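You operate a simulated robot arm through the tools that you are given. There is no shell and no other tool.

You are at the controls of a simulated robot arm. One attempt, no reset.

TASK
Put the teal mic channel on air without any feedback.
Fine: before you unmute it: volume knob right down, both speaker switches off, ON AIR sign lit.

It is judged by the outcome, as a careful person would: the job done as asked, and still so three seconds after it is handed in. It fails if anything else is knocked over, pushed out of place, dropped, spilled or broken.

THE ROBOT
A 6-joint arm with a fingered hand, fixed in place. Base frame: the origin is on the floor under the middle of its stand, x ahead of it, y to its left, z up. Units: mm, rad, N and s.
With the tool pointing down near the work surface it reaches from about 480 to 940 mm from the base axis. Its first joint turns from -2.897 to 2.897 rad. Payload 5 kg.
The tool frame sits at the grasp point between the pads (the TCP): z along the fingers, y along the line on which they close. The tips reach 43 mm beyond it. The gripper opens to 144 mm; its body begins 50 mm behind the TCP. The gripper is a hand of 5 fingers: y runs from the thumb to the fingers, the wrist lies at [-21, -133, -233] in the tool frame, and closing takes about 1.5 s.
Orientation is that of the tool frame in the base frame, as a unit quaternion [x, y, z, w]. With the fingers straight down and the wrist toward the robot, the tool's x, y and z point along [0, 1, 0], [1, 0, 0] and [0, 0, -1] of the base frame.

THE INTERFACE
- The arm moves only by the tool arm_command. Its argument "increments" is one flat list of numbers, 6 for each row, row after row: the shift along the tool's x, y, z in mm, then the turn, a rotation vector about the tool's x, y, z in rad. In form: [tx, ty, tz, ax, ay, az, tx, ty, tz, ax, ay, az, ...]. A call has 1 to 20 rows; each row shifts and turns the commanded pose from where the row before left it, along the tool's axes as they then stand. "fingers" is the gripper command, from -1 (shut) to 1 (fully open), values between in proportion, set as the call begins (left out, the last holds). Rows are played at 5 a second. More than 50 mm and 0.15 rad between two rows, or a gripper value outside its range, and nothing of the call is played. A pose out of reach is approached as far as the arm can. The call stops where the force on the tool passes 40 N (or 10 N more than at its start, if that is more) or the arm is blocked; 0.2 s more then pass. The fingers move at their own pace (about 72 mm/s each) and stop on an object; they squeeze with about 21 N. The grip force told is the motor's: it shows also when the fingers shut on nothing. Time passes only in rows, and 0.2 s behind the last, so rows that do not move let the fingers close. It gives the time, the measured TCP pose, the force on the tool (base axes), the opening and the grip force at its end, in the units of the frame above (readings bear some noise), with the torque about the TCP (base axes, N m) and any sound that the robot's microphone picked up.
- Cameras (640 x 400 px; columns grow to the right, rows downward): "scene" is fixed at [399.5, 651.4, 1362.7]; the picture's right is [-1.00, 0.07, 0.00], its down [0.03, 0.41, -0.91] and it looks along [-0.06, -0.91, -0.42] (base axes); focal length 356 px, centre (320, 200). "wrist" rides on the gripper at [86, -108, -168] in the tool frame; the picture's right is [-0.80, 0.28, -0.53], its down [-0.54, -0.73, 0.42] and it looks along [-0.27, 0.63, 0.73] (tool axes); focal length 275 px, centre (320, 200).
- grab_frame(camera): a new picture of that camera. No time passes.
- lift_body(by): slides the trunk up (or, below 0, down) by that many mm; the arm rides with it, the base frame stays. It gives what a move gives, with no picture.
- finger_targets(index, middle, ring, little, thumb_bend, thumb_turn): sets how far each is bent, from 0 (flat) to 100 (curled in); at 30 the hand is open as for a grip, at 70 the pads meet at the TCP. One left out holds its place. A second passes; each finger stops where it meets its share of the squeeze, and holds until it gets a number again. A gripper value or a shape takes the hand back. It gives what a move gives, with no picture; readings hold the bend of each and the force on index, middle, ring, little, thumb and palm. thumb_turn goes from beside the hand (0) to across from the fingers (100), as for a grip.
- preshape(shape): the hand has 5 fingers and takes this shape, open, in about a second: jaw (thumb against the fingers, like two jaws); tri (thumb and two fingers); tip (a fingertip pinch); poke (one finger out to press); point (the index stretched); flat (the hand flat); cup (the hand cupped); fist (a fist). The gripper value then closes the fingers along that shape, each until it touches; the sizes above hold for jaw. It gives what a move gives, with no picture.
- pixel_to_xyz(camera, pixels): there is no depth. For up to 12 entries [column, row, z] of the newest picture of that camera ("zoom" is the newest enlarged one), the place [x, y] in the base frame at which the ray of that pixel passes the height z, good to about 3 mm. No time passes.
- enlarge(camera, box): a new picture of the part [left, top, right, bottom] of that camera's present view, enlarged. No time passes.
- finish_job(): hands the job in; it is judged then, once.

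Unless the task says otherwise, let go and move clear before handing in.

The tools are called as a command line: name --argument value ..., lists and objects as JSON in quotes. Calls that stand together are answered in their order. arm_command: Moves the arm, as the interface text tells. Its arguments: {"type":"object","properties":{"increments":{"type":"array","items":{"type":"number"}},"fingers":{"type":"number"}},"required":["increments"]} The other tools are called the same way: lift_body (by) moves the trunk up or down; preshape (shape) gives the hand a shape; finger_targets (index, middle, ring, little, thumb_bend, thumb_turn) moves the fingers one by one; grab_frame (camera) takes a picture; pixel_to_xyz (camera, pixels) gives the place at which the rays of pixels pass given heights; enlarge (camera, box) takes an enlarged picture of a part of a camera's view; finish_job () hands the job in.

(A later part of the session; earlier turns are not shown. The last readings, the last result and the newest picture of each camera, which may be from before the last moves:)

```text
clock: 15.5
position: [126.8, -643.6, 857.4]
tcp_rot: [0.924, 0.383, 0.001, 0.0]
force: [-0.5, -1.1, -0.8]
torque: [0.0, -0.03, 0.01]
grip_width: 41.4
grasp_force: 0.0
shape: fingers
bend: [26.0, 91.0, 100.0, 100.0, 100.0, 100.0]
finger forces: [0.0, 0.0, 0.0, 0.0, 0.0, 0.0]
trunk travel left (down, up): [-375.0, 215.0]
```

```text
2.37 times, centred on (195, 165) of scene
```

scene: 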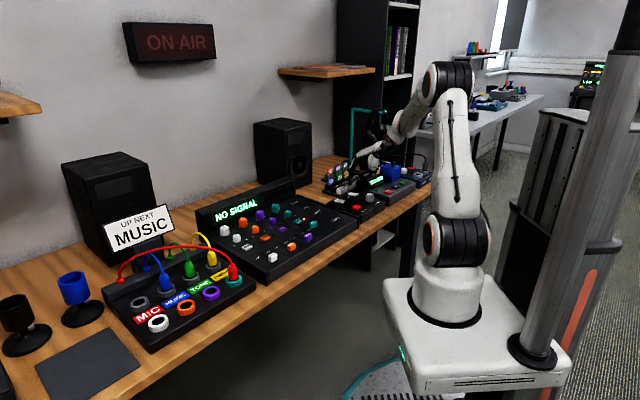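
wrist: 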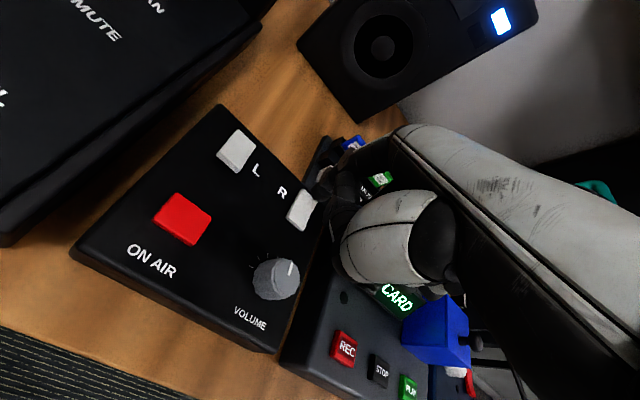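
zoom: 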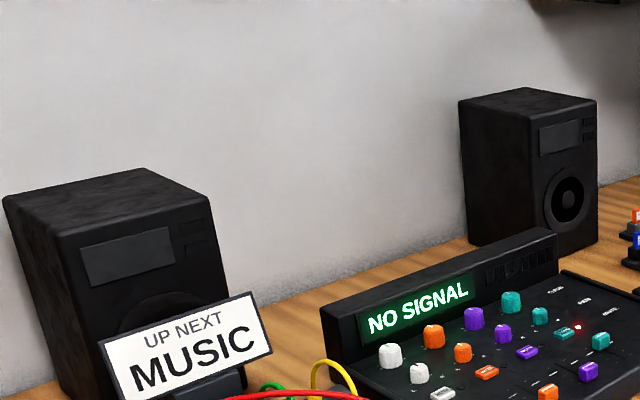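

Both speaker LEDs are dark and both rockers are flipped. Next I'll hover over the red ON AIR button.

arm_command --increments '[27.9, -31.9, 0, 0, 0, 0, 27.9, -31.9, 0, 0, 0, 0, 27.9, -31.9, 0, 0, 0, 0, 0, 0, 10, 0, 0, 0, 0, 0, 10, 0, 0, 0, 0, 0, 0, 0, 0, 0]'

enlarge --camera "scene" --box '[335, 175, 385, 215]'

grab_frame --camera "wrist"

enlarge --camera "wrist" --box '[240, 145, 360, 245]'

```text
clock: 16.9
position: [118.3, -515.9, 839.3]
tcp_rot: [0.924, 0.382, 0.0, 0.0]
force: [-0.8, -0.4, -0.3]
torque: [0.0, -0.02, 0.02]
grip_width: 41.4
grasp_force: 0.1
shape: fingers
bend: [26.0, 91.0, 100.0, 100.0, 100.0, 100.0]
finger forces: [0.0, 0.0, 0.1, 0.0, 0.0, 0.1]
trunk travel left (down, up): [-375.0, 215.0]
```

```text
10.00 times, centred on (360, 195) of scene
```

zoom: 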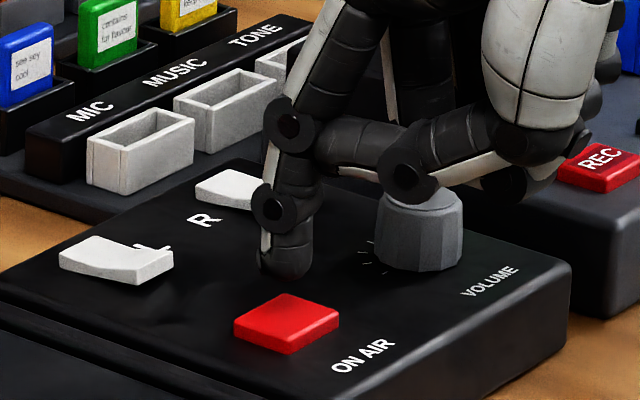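

```text
taken
```

wrist: 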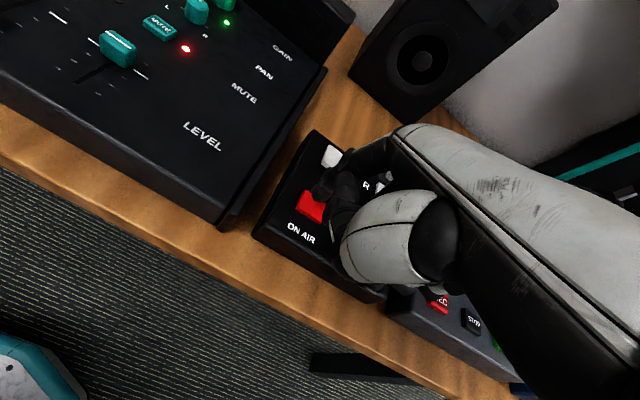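

```text
4.00 times, centred on (300, 195) of wrist
```

zoom: 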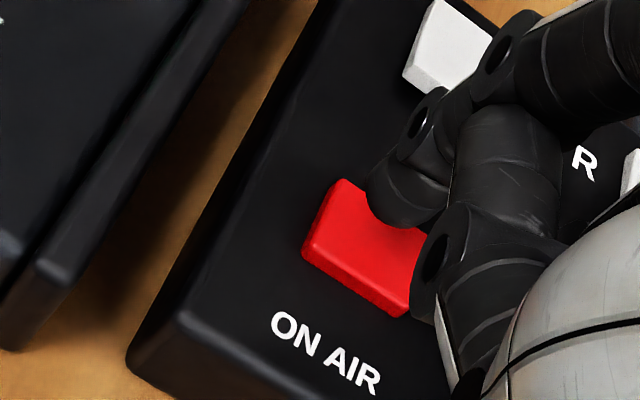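

The vertical projection of the tip lands on the red button, about 5 mm left of centre. I'll shift 5 mm right and press it down gently.

arm_command --increments '[-5, 0, 8, 0, 0, 0, 0, 0, 8, 0, 0, 0, 0, 0, 3, 0, 0, 0, 0, 0, 2, 0, 0, 0, 0, 0, 2, 0, 0, 0, 0, 0, 0, 0, 0, 0]'

enlarge --camera "scene" --box '[335, 175, 385, 215]'

grab_frame --camera "scene"

```text
clock: 18.3
position: [115.3, -519.5, 814.4]
tcp_rot: [0.924, 0.383, 0.0, -0.001]
force: [-0.8, 1.8, 6.2]
torque: [-0.15, -0.38, 0.09]
grip_width: 41.3
grasp_force: 2.9
shape: fingers
bend: [26.0, 91.0, 100.0, 100.0, 100.0, 100.0]
finger forces: [5.5, 0.0, 0.1, 0.0, 0.0, 0.1]
trunk travel left (down, up): [-375.0, 215.0]
heard: click
```

```text
10.00 times, centred on (360, 195) of scene
```

zoom: 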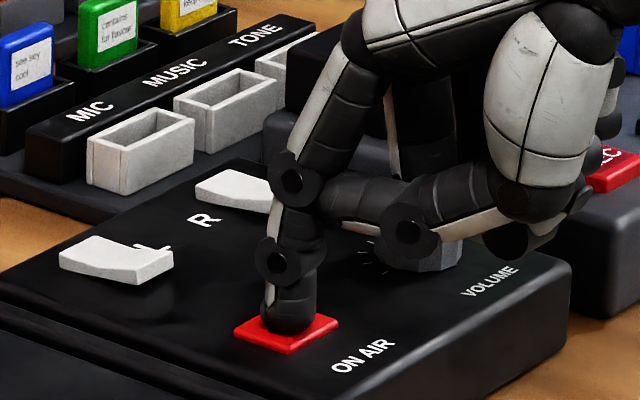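

```text
taken
```

scene: 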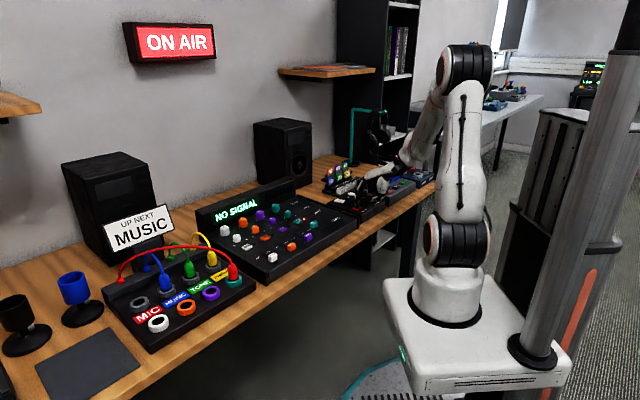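

The button clicked and the ON AIR sign is lit at (175,42). I'll lift straight up, switch to the "tri" shape, and look.

arm_command --increments '[0, 0, -10, 0, 0, 0, 0, 0, -40, 0, 0, 0, 0, 0, -40, 0, 0, 0, 0, 0, 0, 0, 0, 0]'

preshape --shape "tri"

grab_frame --camera "scene"

grab_frame --camera "wrist"

enlarge --camera "scene" --box '[330, 150, 410, 210]'

```text
clock: 19.3
position: [112.9, -520.4, 904.8]
tcp_rot: [0.924, 0.383, 0.0, 0.0]
force: [0.5, -0.3, 0.0]
torque: [-0.02, 0.01, 0.0]
grip_width: 41.6
grasp_force: 0.1
shape: fingers
bend: [26.0, 91.0, 100.0, 100.0, 100.0, 100.0]
finger forces: [0.1, 0.0, 0.0, 0.0, 0.0, 0.1]
trunk travel left (down, up): [-375.0, 215.0]
```

```text
clock: 20.2
position: [112.6, -520.6, 905.7]
tcp_rot: [0.924, 0.382, 0.0, 0.0]
force: [0.1, 0.7, -0.2]
torque: [-0.02, -0.03, 0.0]
grip_width: 143.5
grasp_force: 0.2
shape: tri
bend: [30.0, 30.0, 99.0, 99.0, 30.0, 98.0]
finger forces: [0.1, 0.1, 0.0, 0.0, 0.0, 0.0]
trunk travel left (down, up): [-375.0, 215.0]
```

```text
taken
```

scene: 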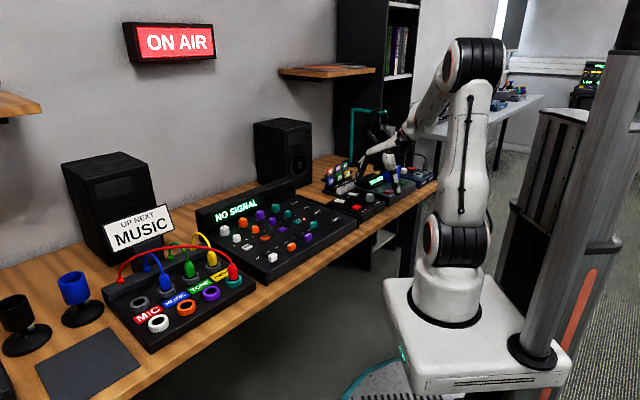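

```text
taken
```

wrist: 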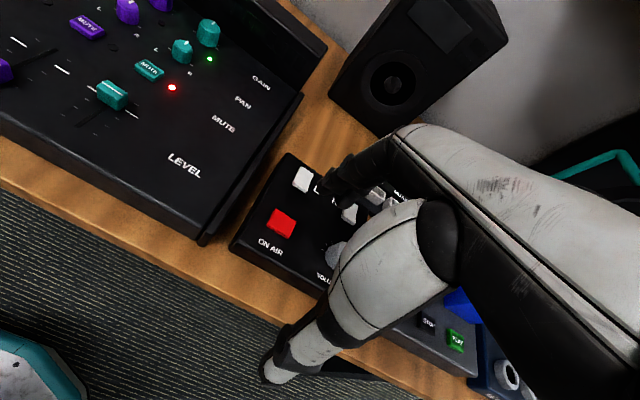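

```text
6.67 times, centred on (370, 180) of scene
```

zoom: 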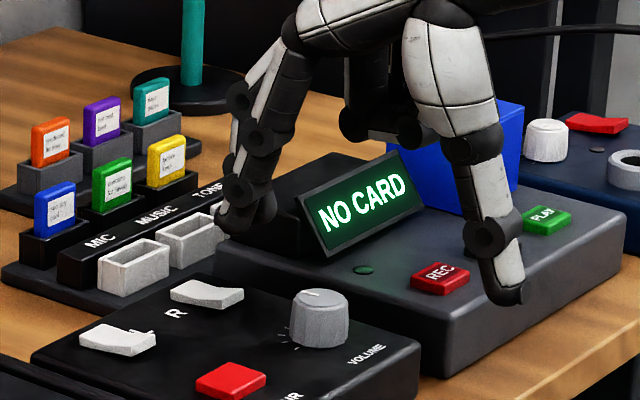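

The ON AIR sign stays lit. Now I'll bring the tri-hand above the knob (115,-631), partly close it to about 70 mm, and rotate clockwise 1 rad to test the yaw range in free air.

arm_command --increments '[-25.3, 26.7, 0, 0, 0, 0, -25.3, 26.7, 0, 0, 0, 0, -25.3, 26.7, 0, 0, 0, 0, 0, 0, 0, 0, 0, 0.143, 0, 0, 0, 0, 0, 0.143, 0, 0, 0, 0, 0, 0.143, 0, 0, 0, 0, 0, 0.143, 0, 0, 0, 0, 0, 0.143, 0, 0, 0, 0, 0, 0.143, 0, 0, 0, 0, 0, 0.143, 0, 0, 0, 0, 0, 0]' --fingers -0.03

grab_frame --camera "wrist"

grab_frame --camera "scene"

```text
clock: 22.6
position: [117.2, -631.7, 904.2]
tcp_rot: [0.994, -0.109, 0.0, 0.001]
force: [0.6, 0.4, -0.8]
torque: [0.05, 0.0, -0.05]
grip_width: 70.1
grasp_force: 0.0
shape: tri
bend: [74.0, 45.0, 99.0, 99.0, 71.0, 100.0]
finger forces: [0.0, 0.0, 0.1, 0.0, 0.0, 0.0]
trunk travel left (down, up): [-375.0, 215.0]
```

```text
taken
```

wrist: 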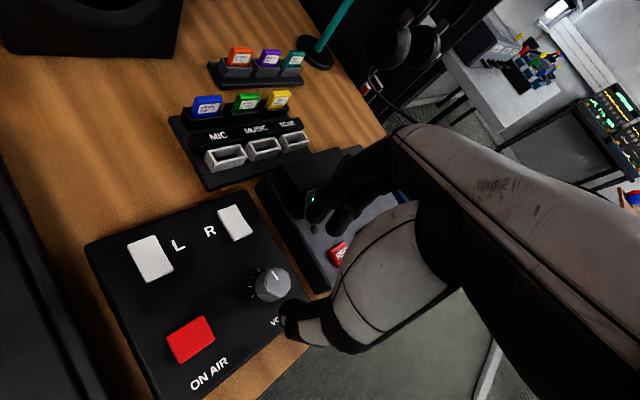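

```text
taken
```

scene: 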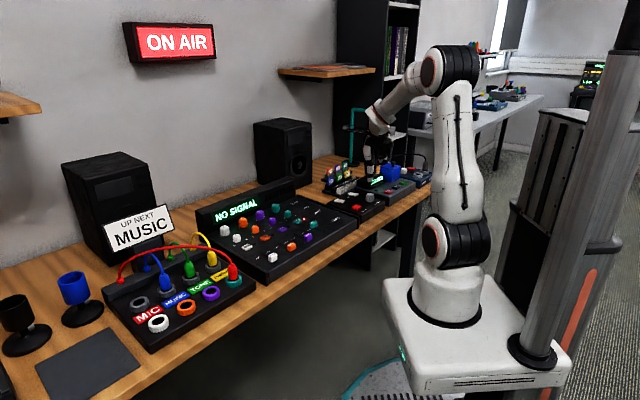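

The yaw reached −102° without trouble, and this view shows the knob clearly at (272,284). I'll enlarge the knob and the fingers.

enlarge --camera "wrist" --box '[230, 250, 310, 310]'

enlarge --camera "wrist" --box '[250, 170, 410, 330]'

enlarge --camera "scene" --box '[340, 130, 420, 210]'

```text
6.67 times, centred on (270, 280) of wrist
```

zoom: 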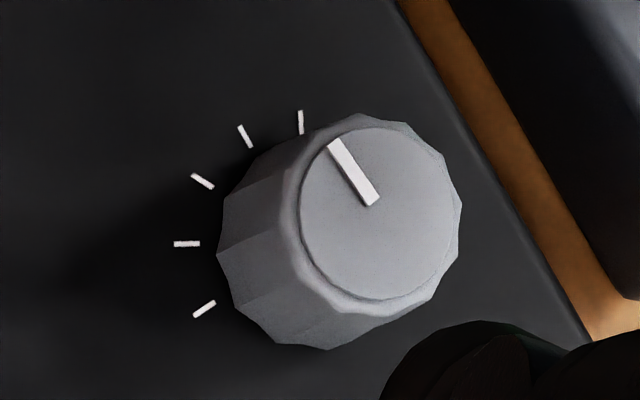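

```text
2.50 times, centred on (330, 250) of wrist
```

zoom: 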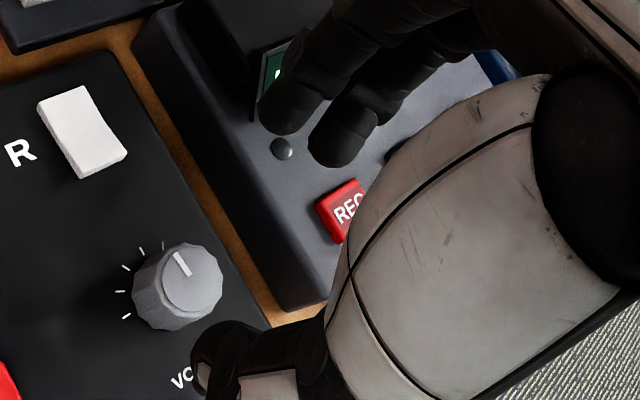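

```text
5.00 times, centred on (380, 170) of scene
```

zoom: 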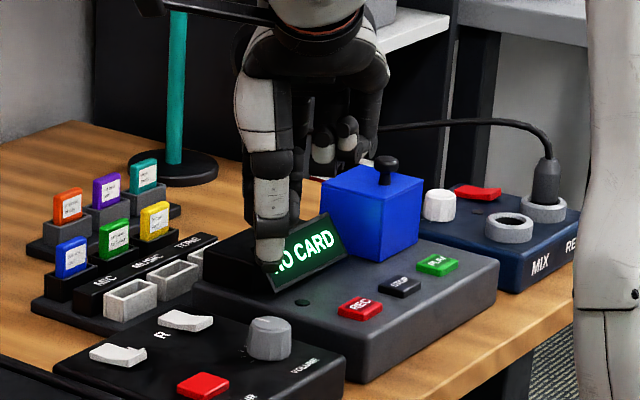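

The scale has ticks at about ±0/27/54/81°, with the pointer at the middle, so roughly 80° counter-clockwise to the minimum. I'll pin down the knob centre with this new view.

pixel_to_xyz --camera "wrist" --pixels '[[278.7, 282.25, 790], [278.7, 282.25, 793], [270, 287.5, 760], [270, 287.5, 763]]'

pixel_to_xyz --camera "scene" --pixels '[[369.8, 195, 790], [369.8, 195, 793], [369.8, 195, 788]]'

enlarge --camera "scene" --box '[355, 185, 385, 205]'

```text
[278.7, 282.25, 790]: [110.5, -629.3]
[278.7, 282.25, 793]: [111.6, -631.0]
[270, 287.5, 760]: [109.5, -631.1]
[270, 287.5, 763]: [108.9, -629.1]
```

```text
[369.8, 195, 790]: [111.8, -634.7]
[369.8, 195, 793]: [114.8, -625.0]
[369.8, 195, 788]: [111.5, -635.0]
```

```text
16.00 times, centred on (370, 195) of scene
```

zoom: 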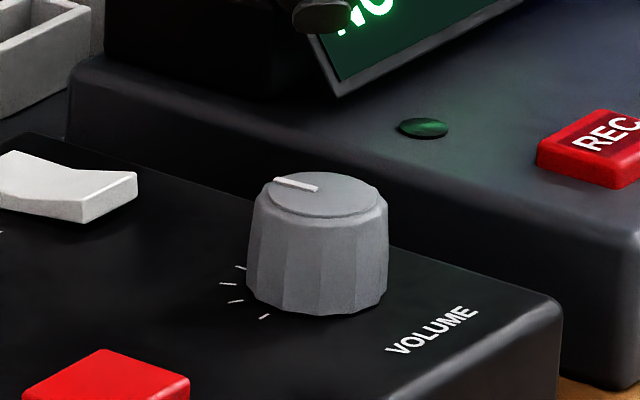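

The knob centre is about (112,-631). Before lowering, I'll check the recorder's top height via the REC button's far-left corner, wrist (328.4,252) and scene (383.7,191.9), for clearance.

pixel_to_xyz --camera "wrist" --pixels '[[328.4, 252, 765], [328.4, 252, 775], [328.4, 252, 785]]'

pixel_to_xyz --camera "scene" --pixels '[[383.7, 191.9, 765], [383.7, 191.9, 775], [383.7, 191.9, 785], [369, 177.5, 790], [369, 177.5, 800], [369, 177.5, 810]]'

```text
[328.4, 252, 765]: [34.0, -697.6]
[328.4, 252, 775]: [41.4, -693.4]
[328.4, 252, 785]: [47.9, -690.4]
```

```text
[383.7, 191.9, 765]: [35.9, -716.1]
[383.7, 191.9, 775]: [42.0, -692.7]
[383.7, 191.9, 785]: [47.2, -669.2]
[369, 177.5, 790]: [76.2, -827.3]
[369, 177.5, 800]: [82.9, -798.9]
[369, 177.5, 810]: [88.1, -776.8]
```

REC's top is z≈775, so the recorder's deck is ~767. I'll check how close the recorder's left edge is to the knob, using wrist edge points.

pixel_to_xyz --camera "wrist" --pixels '[[316, 293.2, 767], [266, 194, 767], [290, 240, 767]]'

enlarge --camera "wrist" --box '[230, 170, 350, 310]'

```text
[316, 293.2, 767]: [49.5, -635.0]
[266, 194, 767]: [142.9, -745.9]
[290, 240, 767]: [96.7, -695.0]
```

```text
2.86 times, centred on (290, 240) of wrist
```

zoom: 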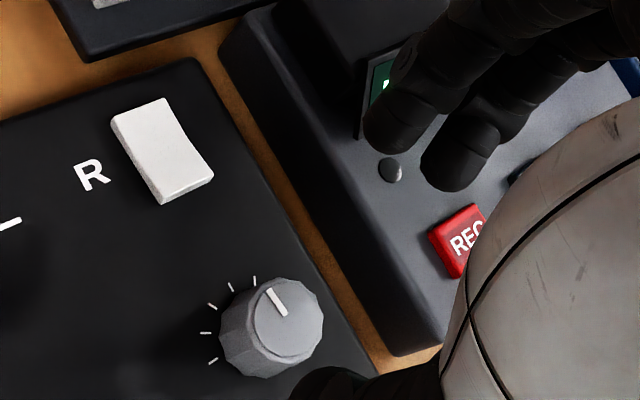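

The recorder's edge is about 55 mm from the knob, so a modest finger opening is safe. I'll narrow the hand to about 62 mm and lower to just above the knob top (TCP 850) to check alignment.

arm_command --increments '[0, 0, 18, 0, 0, 0, 0, 0, 18, 0, 0, 0, 0, 0, 18, 0, 0, 0, 0, 0, 0, 0, 0, 0, 0, 0, 0, 0, 0, 0]' --fingers -0.14

grab_frame --camera "wrist"

enlarge --camera "wrist" --box '[250, 170, 410, 330]'

enlarge --camera "scene" --box '[345, 160, 395, 210]'

```text
clock: 23.8
position: [118.8, -630.6, 849.7]
tcp_rot: [0.994, -0.107, 0.0, 0.0]
force: [0.5, 0.0, 0.1]
torque: [0.04, -0.01, 0.02]
grip_width: 62.5
grasp_force: 0.1
shape: tri
bend: [74.0, 48.0, 99.0, 99.0, 72.0, 100.0]
finger forces: [0.0, 0.1, 0.1, 0.1, 0.0, 0.1]
trunk travel left (down, up): [-375.0, 215.0]
```

```text
taken
```

wrist: 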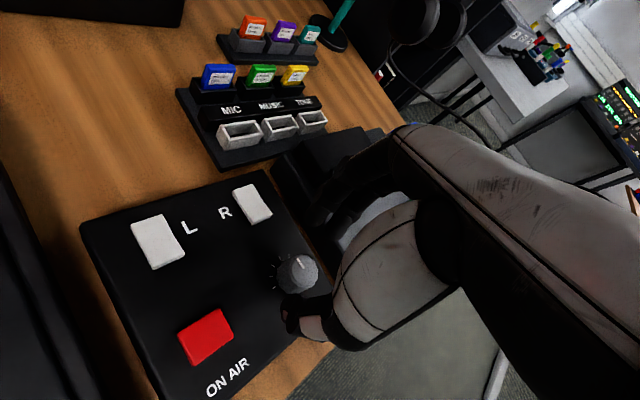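

```text
2.50 times, centred on (330, 250) of wrist
```

zoom: 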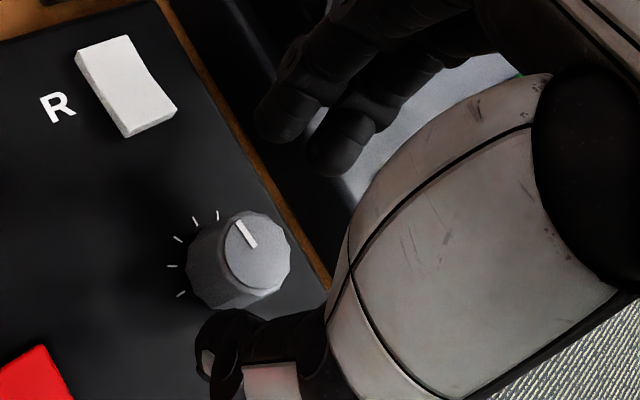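

```text
8.00 times, centred on (370, 185) of scene
```

zoom: 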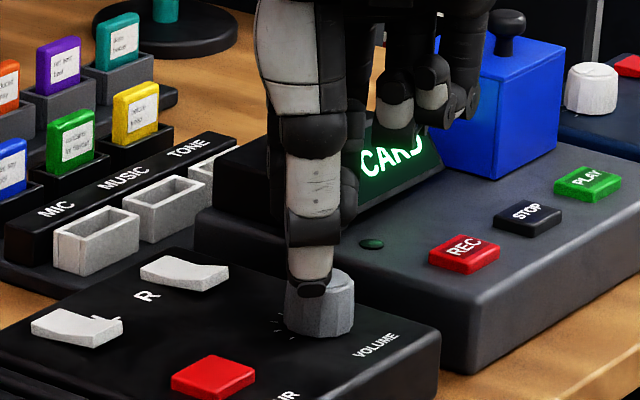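

The knob sits midway between index and middle (tool x≈−6.6) and roughly mid-gap in y. I'll lower 30 mm around the knob with a tiny y correction and check.

arm_command --increments '[0, -1.2, 10, 0, 0, 0, 0, 0, 10, 0, 0, 0, 0, 0, 6, 0, 0, 0, 0, 0, 4, 0, 0, 0, 0, 0, 0, 0, 0, 0]'

enlarge --camera "wrist" --box '[250, 170, 410, 330]'

enlarge --camera "scene" --box '[345, 160, 395, 210]'

```text
clock: 25.0
position: [118.2, -628.3, 820.9]
tcp_rot: [0.994, -0.107, 0.0, -0.001]
force: [-0.2, 0.5, 0.0]
torque: [-0.02, -0.02, 0.01]
grip_width: 62.4
grasp_force: 0.0
shape: tri
bend: [74.0, 48.0, 99.0, 99.0, 72.0, 100.0]
finger forces: [0.0, 0.1, 0.0, 0.0, 0.0, 0.0]
trunk travel left (down, up): [-375.0, 215.0]
```

```text
2.50 times, centred on (330, 250) of wrist
```

zoom: 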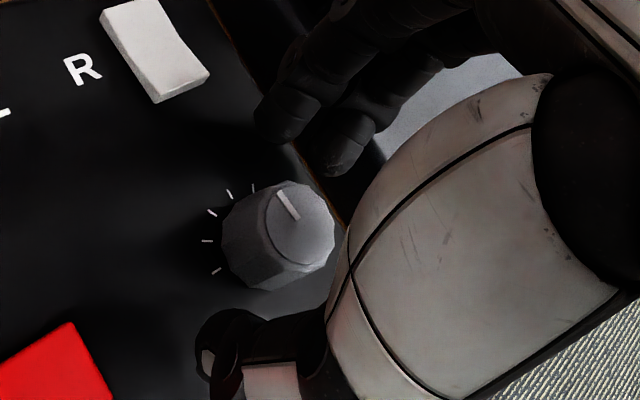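

```text
8.00 times, centred on (370, 185) of scene
```

zoom: 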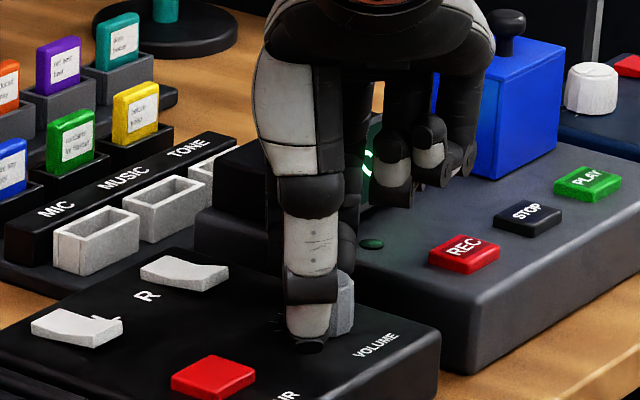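

The thumb and two fingers straddle the knob with clearance all round. I'll close them onto the knob.

arm_command --increments '[0, 0, 0, 0, 0, 0, 0, 0, 0, 0, 0, 0, 0, 0, 0, 0, 0, 0, 0, 0, 0, 0, 0, 0, 0, 0, 0, 0, 0, 0, 0, 0, 0, 0, 0, 0]' --fingers -1

enlarge --camera "wrist" --box '[250, 170, 410, 330]'

enlarge --camera "scene" --box '[345, 160, 395, 210]'

```text
clock: 26.4
position: [118.1, -628.5, 820.9]
tcp_rot: [0.994, -0.107, 0.0, 0.0]
force: [1.0, 0.6, -1.8]
torque: [0.01, -0.09, 0.02]
grip_width: 21.9
grasp_force: 20.5
shape: tri
bend: [72.0, 59.0, 100.0, 100.0, 74.0, 100.0]
finger forces: [7.4, 9.0, 0.1, 0.0, 17.8, 0.0]
trunk travel left (down, up): [-375.0, 215.0]
```

```text
2.50 times, centred on (330, 250) of wrist
```

zoom: 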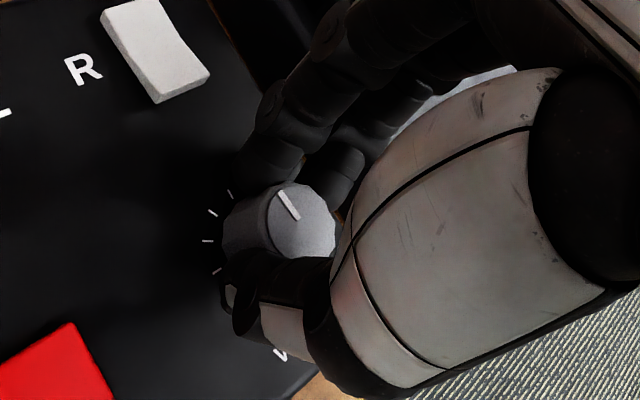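

```text
8.00 times, centred on (370, 185) of scene
```

zoom: 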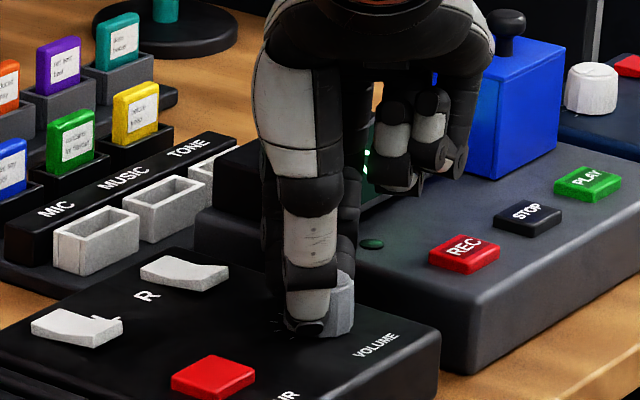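

The knob is held with balanced forces (thumb 17.8 N, fingers 16.4 N). I'll turn counter-clockwise by 0.42 rad about the knob axis and check that it follows.

arm_command --increments '[-0.48, -0.89, 0, 0, 0, -0.14, -0.48, -0.89, 0, 0, 0, -0.14, -0.48, -0.89, 0, 0, 0, -0.14, 0, 0, 0, 0, 0, 0]'

enlarge --camera "wrist" --box '[250, 170, 410, 330]'

enlarge --camera "scene" --box '[345, 160, 395, 210]'

```text
clock: 27.4
position: [118.1, -626.0, 820.8]
tcp_rot: [0.995, 0.102, 0.001, 0.0]
force: [6.6, 1.6, -1.5]
torque: [0.04, -0.27, 0.01]
grip_width: 21.6
grasp_force: 21.4
shape: tri
bend: [72.0, 59.0, 100.0, 100.0, 74.0, 100.0]
finger forces: [12.5, 9.5, 0.0, 0.1, 17.7, 0.0]
trunk travel left (down, up): [-375.0, 215.0]
```

```text
2.50 times, centred on (330, 250) of wrist
```

zoom: 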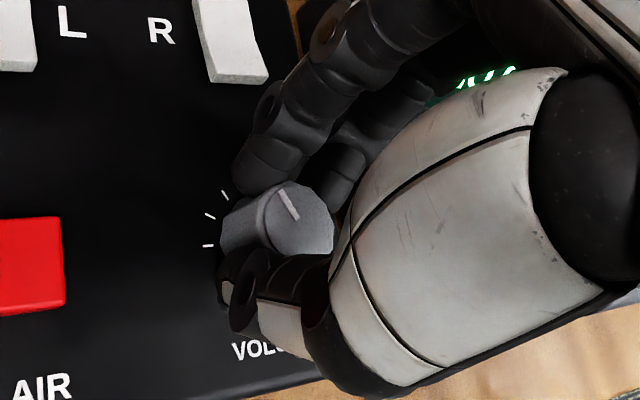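

```text
8.00 times, centred on (370, 185) of scene
```

zoom: 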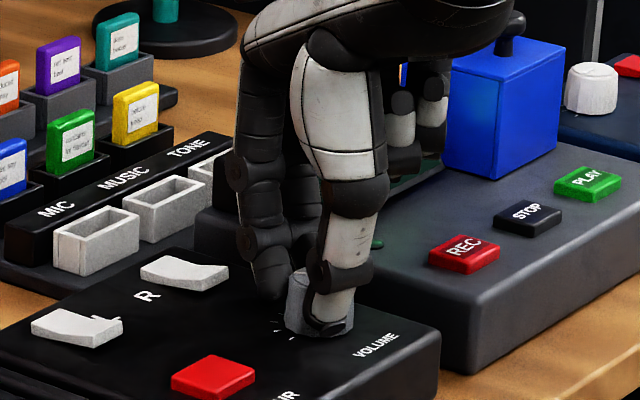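

The knob turns with the hand (pointer still aligned in the hand's view), with a small 6.6 N side force. I'll correct the centre slightly and continue another 0.42 rad.

arm_command --increments '[0.9, -0.65, 0, 0, 0, -0.14, -0.06, -0.84, 0, 0, 0, -0.14, -0.06, -0.84, 0, 0, 0, -0.14, 0, 0, 0, 0, 0, 0]'

enlarge --camera "wrist" --box '[250, 170, 410, 330]'

enlarge --camera "scene" --box '[345, 160, 395, 210]'

```text
clock: 28.4
position: [115.6, -624.2, 821.1]
tcp_rot: [0.952, 0.307, 0.0, 0.0]
force: [3.3, 1.2, -1.6]
torque: [-0.01, -0.2, -0.02]
grip_width: 21.4
grasp_force: 20.9
shape: tri
bend: [72.0, 59.0, 100.0, 100.0, 74.0, 100.0]
finger forces: [11.1, 11.4, 0.0, 0.1, 16.8, 0.1]
trunk travel left (down, up): [-375.0, 215.0]
```

```text
2.50 times, centred on (330, 250) of wrist
```

zoom: 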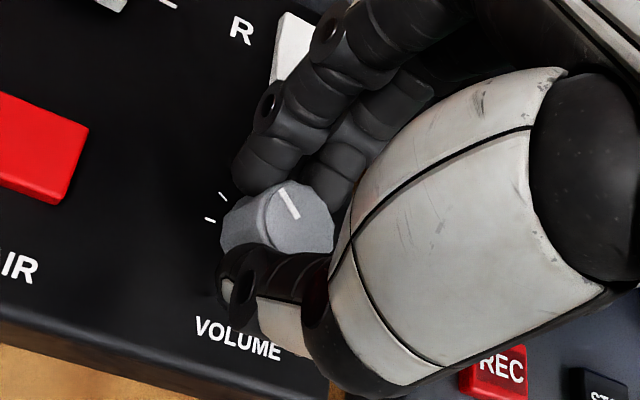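

```text
8.00 times, centred on (370, 185) of scene
```

zoom: 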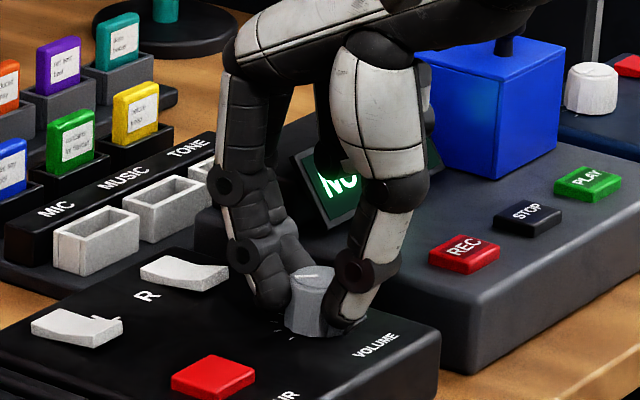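

Turned 48° so far with low forces. I'll continue another 0.42 rad and check for the stop.

arm_command --increments '[0.4, -0.84, 0, 0, 0, -0.14, -0.06, -0.84, 0, 0, 0, -0.14, -0.06, -0.84, 0, 0, 0, -0.14, 0, 0, 0, 0, 0, 0]'

enlarge --camera "wrist" --box '[250, 170, 410, 330]'

enlarge --camera "scene" --box '[345, 160, 395, 210]'

```text
clock: 29.4
position: [114.8, -622.1, 821.3]
tcp_rot: [0.867, 0.499, -0.001, 0.0]
force: [-2.9, -4.5, 3.0]
torque: [-0.22, 0.04, -0.01]
grip_width: 21.7
grasp_force: 21.5
shape: tri
bend: [72.0, 59.0, 100.0, 100.0, 74.0, 100.0]
finger forces: [7.4, 14.0, 0.1, 0.0, 18.7, 0.0]
trunk travel left (down, up): [-375.0, 215.0]
```

```text
2.50 times, centred on (330, 250) of wrist
```

zoom: 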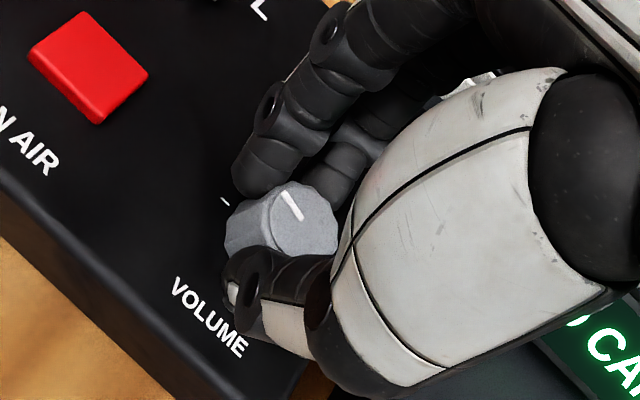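

```text
8.00 times, centred on (370, 185) of scene
```

zoom: 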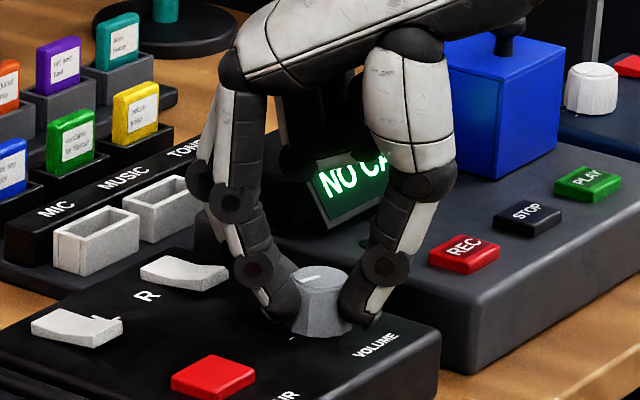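

72° turned and torque is still near zero, so the stop is not reached. I'll go on in smaller steps by 0.2 rad.

arm_command --increments '[-0.3, -0.5, 0, 0, 0, -0.05, -0.02, -0.3, 0, 0, 0, -0.05, -0.02, -0.3, 0, 0, 0, -0.05, -0.02, -0.3, 0, 0, 0, -0.05, 0, 0, 0, 0, 0, 0]'

enlarge --camera "wrist" --box '[290, 220, 350, 270]'

enlarge --camera "scene" --box '[355, 180, 385, 205]'

```text
clock: 30.6
position: [112.9, -623.9, 820.3]
tcp_rot: [0.813, 0.583, 0.0, -0.001]
force: [-5.7, 1.6, 0.7]
torque: [0.04, 0.14, -0.05]
grip_width: 21.7
grasp_force: 21.0
shape: tri
bend: [72.0, 59.0, 100.0, 100.0, 74.0, 100.0]
finger forces: [8.6, 11.0, 0.0, 0.0, 20.6, 0.0]
trunk travel left (down, up): [-375.0, 215.0]
```

```text
8.00 times, centred on (320, 245) of wrist
```

zoom: 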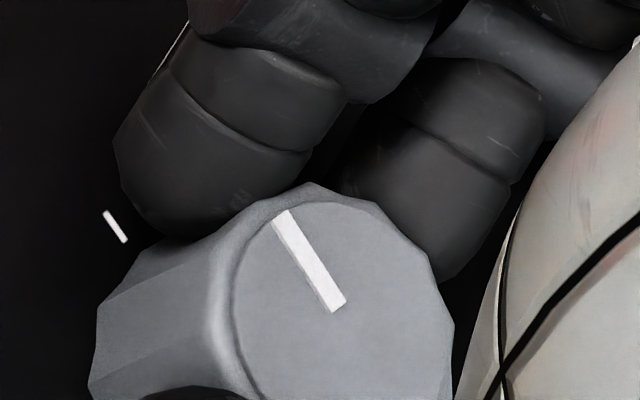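

```text
16.00 times, centred on (370, 192) of scene
```

zoom: 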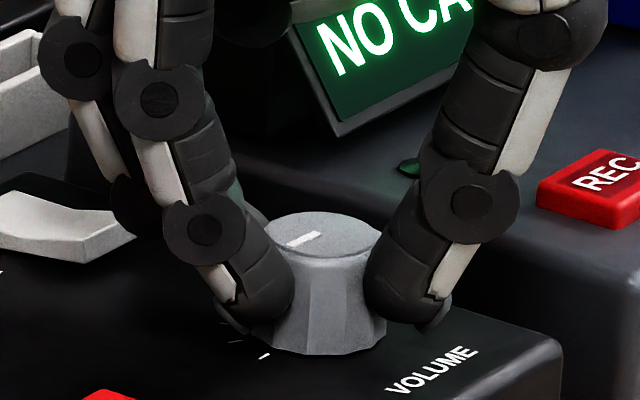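

The pointer is now parallel to the last counter-clockwise tick (wrist zoom (115,227)). I'll turn slightly further to make sure it is against its stop, watching the torque.

arm_command --increments '[-0.5, -0.3, 0, 0, 0, -0.05, -0.02, -0.3, 0, 0, 0, -0.05, 0, 0, 0, 0, 0, 0]'

enlarge --camera "wrist" --box '[290, 220, 350, 270]'

enlarge --camera "scene" --box '[355, 180, 385, 205]'

```text
clock: 31.4
position: [113.1, -622.8, 820.3]
tcp_rot: [0.783, 0.622, 0.0, 0.0]
force: [-2.8, -0.9, 3.1]
torque: [-0.05, 0.11, -0.11]
grip_width: 21.4
grasp_force: 21.1
shape: tri
bend: [72.0, 59.0, 100.0, 100.0, 74.0, 100.0]
finger forces: [8.8, 11.6, 0.1, 0.0, 20.1, 0.1]
trunk travel left (down, up): [-375.0, 215.0]
```

```text
8.00 times, centred on (320, 245) of wrist
```

zoom: 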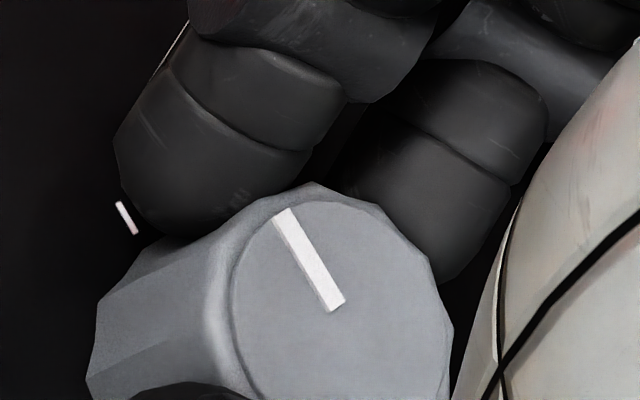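

```text
16.00 times, centred on (370, 192) of scene
```

zoom: 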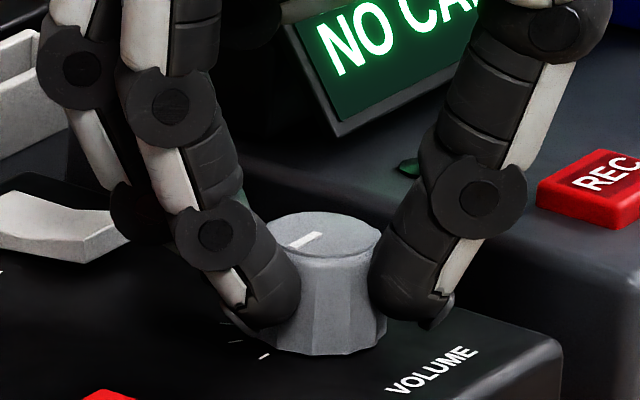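

The pointer no longer follows the hand (it lagged about 5° while torque rose to −0.11), so the knob is at its stop. I'll open the fingers, rise, and inspect the knob.

arm_command --increments '[0, 0, 0, 0, 0, 0, 0, 0, 0, 0, 0, 0, 0, 0, 0, 0, 0, 0, 0, 0, 0, 0, 0, 0, 0, 0, 0, 0, 0, 0]' --fingers -0.14

enlarge --camera "wrist" --box '[250, 170, 410, 330]'

enlarge --camera "scene" --box '[345, 160, 395, 210]'

```text
clock: 32.6
position: [112.2, -622.1, 820.3]
tcp_rot: [0.782, 0.623, 0.0, 0.0]
force: [-0.8, 0.0, 0.1]
torque: [-0.04, -0.01, -0.03]
grip_width: 61.3
grasp_force: 0.1
shape: tri
bend: [74.0, 48.0, 99.0, 99.0, 72.0, 100.0]
finger forces: [0.1, 0.1, 0.1, 0.0, 0.1, 0.0]
trunk travel left (down, up): [-375.0, 215.0]
```

```text
2.50 times, centred on (330, 250) of wrist
```

zoom: 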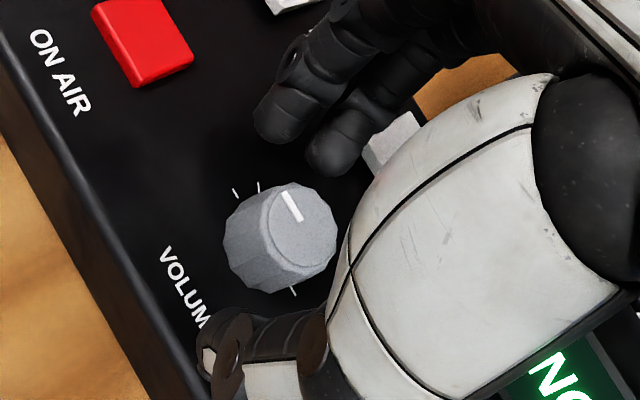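

```text
8.00 times, centred on (370, 185) of scene
```

zoom: 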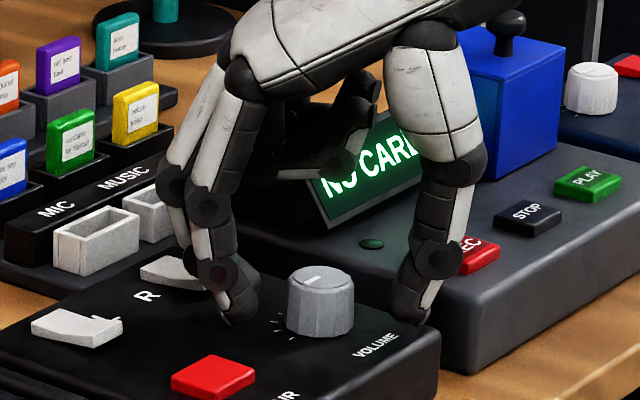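

Fingers are free of the knob. I'll rise 70 mm and inspect the pointer against the ticks.

arm_command --increments '[0, 0, -10, 0, 0, 0, 0, 0, -30, 0, 0, 0, 0, 0, -40, 0, 0, 0, 0, 0, 0, 0, 0, 0]'

grab_frame --camera "wrist"

enlarge --camera "wrist" --box '[240, 230, 330, 300]'

enlarge --camera "scene" --box '[355, 180, 385, 205]'

grab_frame --camera "scene"

```text
clock: 33.6
position: [112.5, -623.8, 901.3]
tcp_rot: [0.782, 0.623, 0.0, 0.0]
force: [-0.6, -0.3, 0.6]
torque: [-0.03, -0.02, 0.0]
grip_width: 61.4
grasp_force: 0.0
shape: tri
bend: [74.0, 48.0, 99.0, 99.0, 72.0, 100.0]
finger forces: [0.0, 0.0, 0.0, 0.0, 0.0, 0.1]
trunk travel left (down, up): [-375.0, 215.0]
```

```text
taken
```

wrist: 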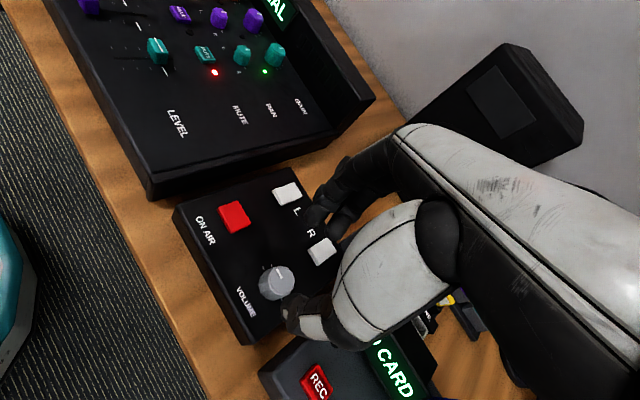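

```text
5.71 times, centred on (285, 265) of wrist
```

zoom: 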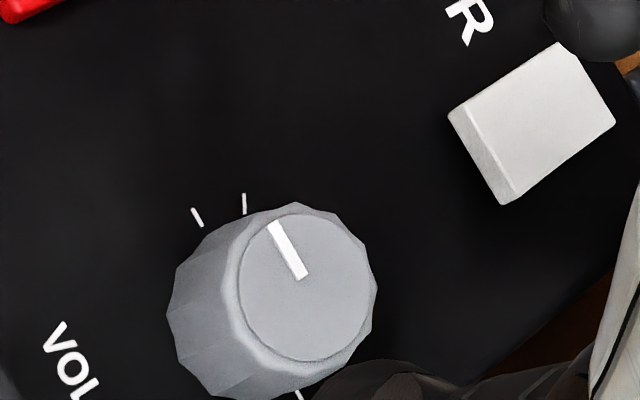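

```text
16.00 times, centred on (370, 192) of scene
```

zoom: 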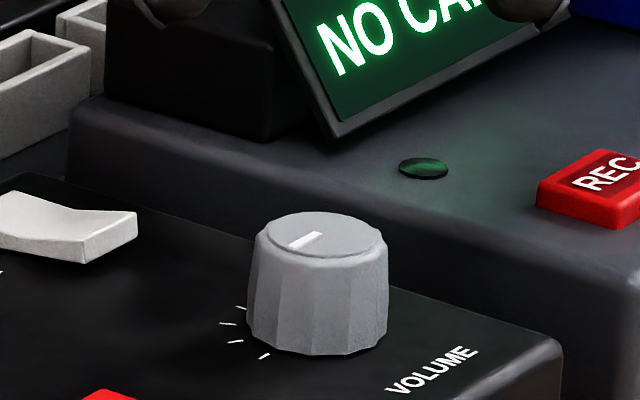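

```text
taken
```

scene: 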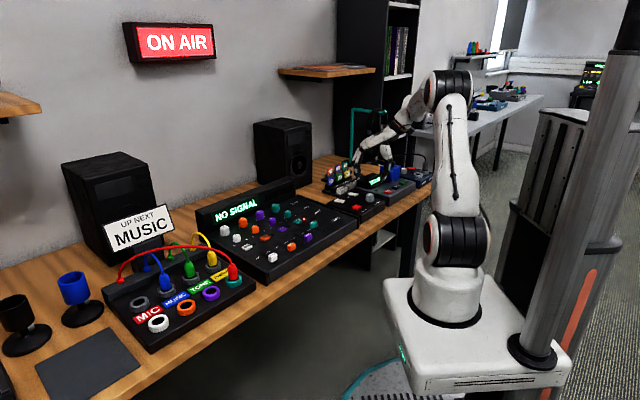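

The pointer sits on the last counter-clockwise tick, both speakers' LEDs are dark and the sign is lit. Next I'll rise, square the yaw to the bench, and form the pressing index finger again.

arm_command --increments '[0, 0, -20, 0, 0, 0.139, 0, 0, -20, 0, 0, 0.139, 0, 0, 0, 0, 0, 0.139, 0, 0, 0, 0, 0, 0.139, 0, 0, 0, 0, 0, 0]'

preshape --shape "poke"

finger_targets --index 70 --middle 100 --ring 100 --little 100 --thumb_bend 100 --thumb_turn 100

grab_frame --camera "wrist"

enlarge --camera "scene" --box '[340, 120, 420, 190]'

```text
clock: 34.8
position: [112.1, -622.8, 940.4]
tcp_rot: [0.923, 0.384, 0.0, 0.0]
force: [-0.8, 0.1, -0.4]
torque: [-0.05, 0.02, 0.01]
grip_width: 61.1
grasp_force: 0.0
shape: tri
bend: [74.0, 48.0, 99.0, 99.0, 72.0, 100.0]
finger forces: [0.0, 0.1, 0.0, 0.0, 0.1, 0.1]
trunk travel left (down, up): [-375.0, 215.0]
```

```text
clock: 35.7
position: [112.7, -622.9, 941.4]
tcp_rot: [0.923, 0.385, 0.0, 0.0]
force: [0.2, -0.1, 0.1]
torque: [0.05, 0.01, 0.02]
grip_width: 0.0
grasp_force: 0.1
shape: poke
bend: [70.0, 70.0, 99.0, 99.0, 100.0, 100.0]
finger forces: [0.1, 0.0, 0.0, 0.0, 0.0, 0.0]
trunk travel left (down, up): [-375.0, 215.0]
```

```text
clock: 36.7
position: [112.9, -623.1, 941.7]
tcp_rot: [0.923, 0.384, 0.0, 0.0]
force: [0.4, 0.3, -0.3]
torque: [0.01, 0.01, 0.0]
grip_width: 42.4
grasp_force: 0.0
shape: fingers
bend: [26.0, 91.0, 100.0, 100.0, 100.0, 100.0]
finger forces: [0.0, 0.1, 0.0, 0.1, 0.1, 0.0]
trunk travel left (down, up): [-375.0, 215.0]
```

```text
taken
```

wrist: 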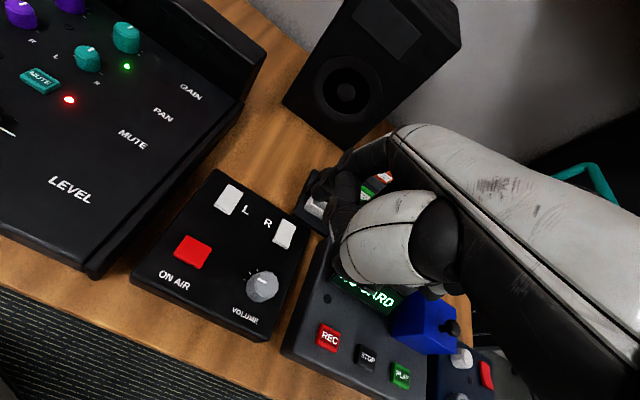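

```text
5.71 times, centred on (380, 155) of scene
```

zoom: 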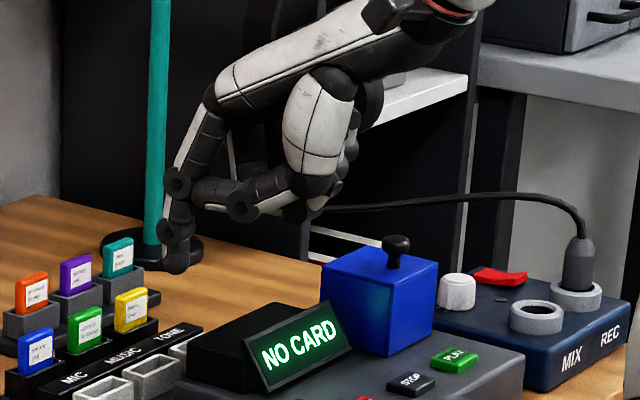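

The same index posture is back. I'll refine the teal MUTE position from the current wrist view (near (40,80)) and the scene view.

enlarge --camera "wrist" --box '[0, 10, 140, 110]'

enlarge --camera "scene" --box '[280, 200, 328, 235]'

```text
4.00 times, centred on (70, 60) of wrist
```

zoom: 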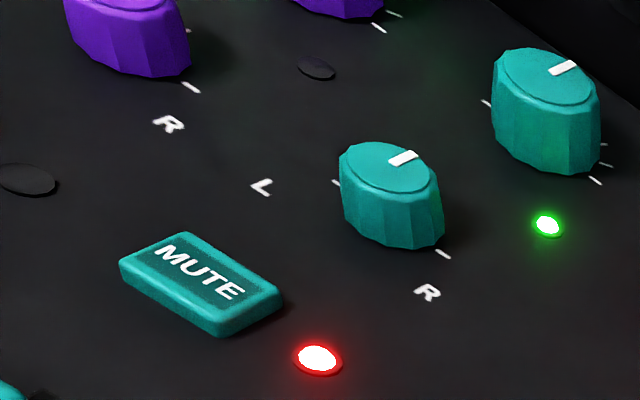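

```text
11.43 times, centred on (304, 218) of scene
```

zoom: 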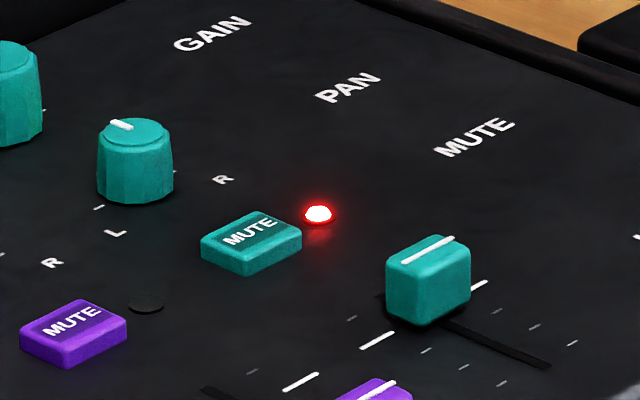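

MUTE top centre: scene (298,221.5), wrist (40.5,79.5). Pan knob top: scene (287.6,212.1), wrist (87.5,51.3). Triangulating both.

pixel_to_xyz --camera "wrist" --pixels '[[40.5, 79.5, 765], [40.5, 79.5, 775], [40.5, 79.5, 785], [87.5, 51.3, 780], [87.5, 51.3, 790], [87.5, 51.3, 800]]'

pixel_to_xyz --camera "scene" --pixels '[[298, 221.5, 765], [298, 221.5, 775], [298, 221.5, 785], [287.6, 212.1, 780], [287.6, 212.1, 790], [287.6, 212.1, 800], [313.4, 222.5, 775], [313.4, 222.5, 785], [313.4, 222.5, 795]]'

```text
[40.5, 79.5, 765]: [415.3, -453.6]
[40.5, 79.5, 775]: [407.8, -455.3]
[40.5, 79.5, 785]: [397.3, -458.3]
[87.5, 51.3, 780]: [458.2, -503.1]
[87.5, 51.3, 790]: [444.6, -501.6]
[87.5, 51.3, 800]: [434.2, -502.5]
```

```text
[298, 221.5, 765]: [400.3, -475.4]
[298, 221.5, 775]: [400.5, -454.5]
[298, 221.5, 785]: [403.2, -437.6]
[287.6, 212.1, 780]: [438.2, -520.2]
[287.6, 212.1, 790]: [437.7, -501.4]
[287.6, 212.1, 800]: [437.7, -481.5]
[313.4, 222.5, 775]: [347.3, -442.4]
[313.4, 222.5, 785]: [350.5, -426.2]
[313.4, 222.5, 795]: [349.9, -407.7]
```

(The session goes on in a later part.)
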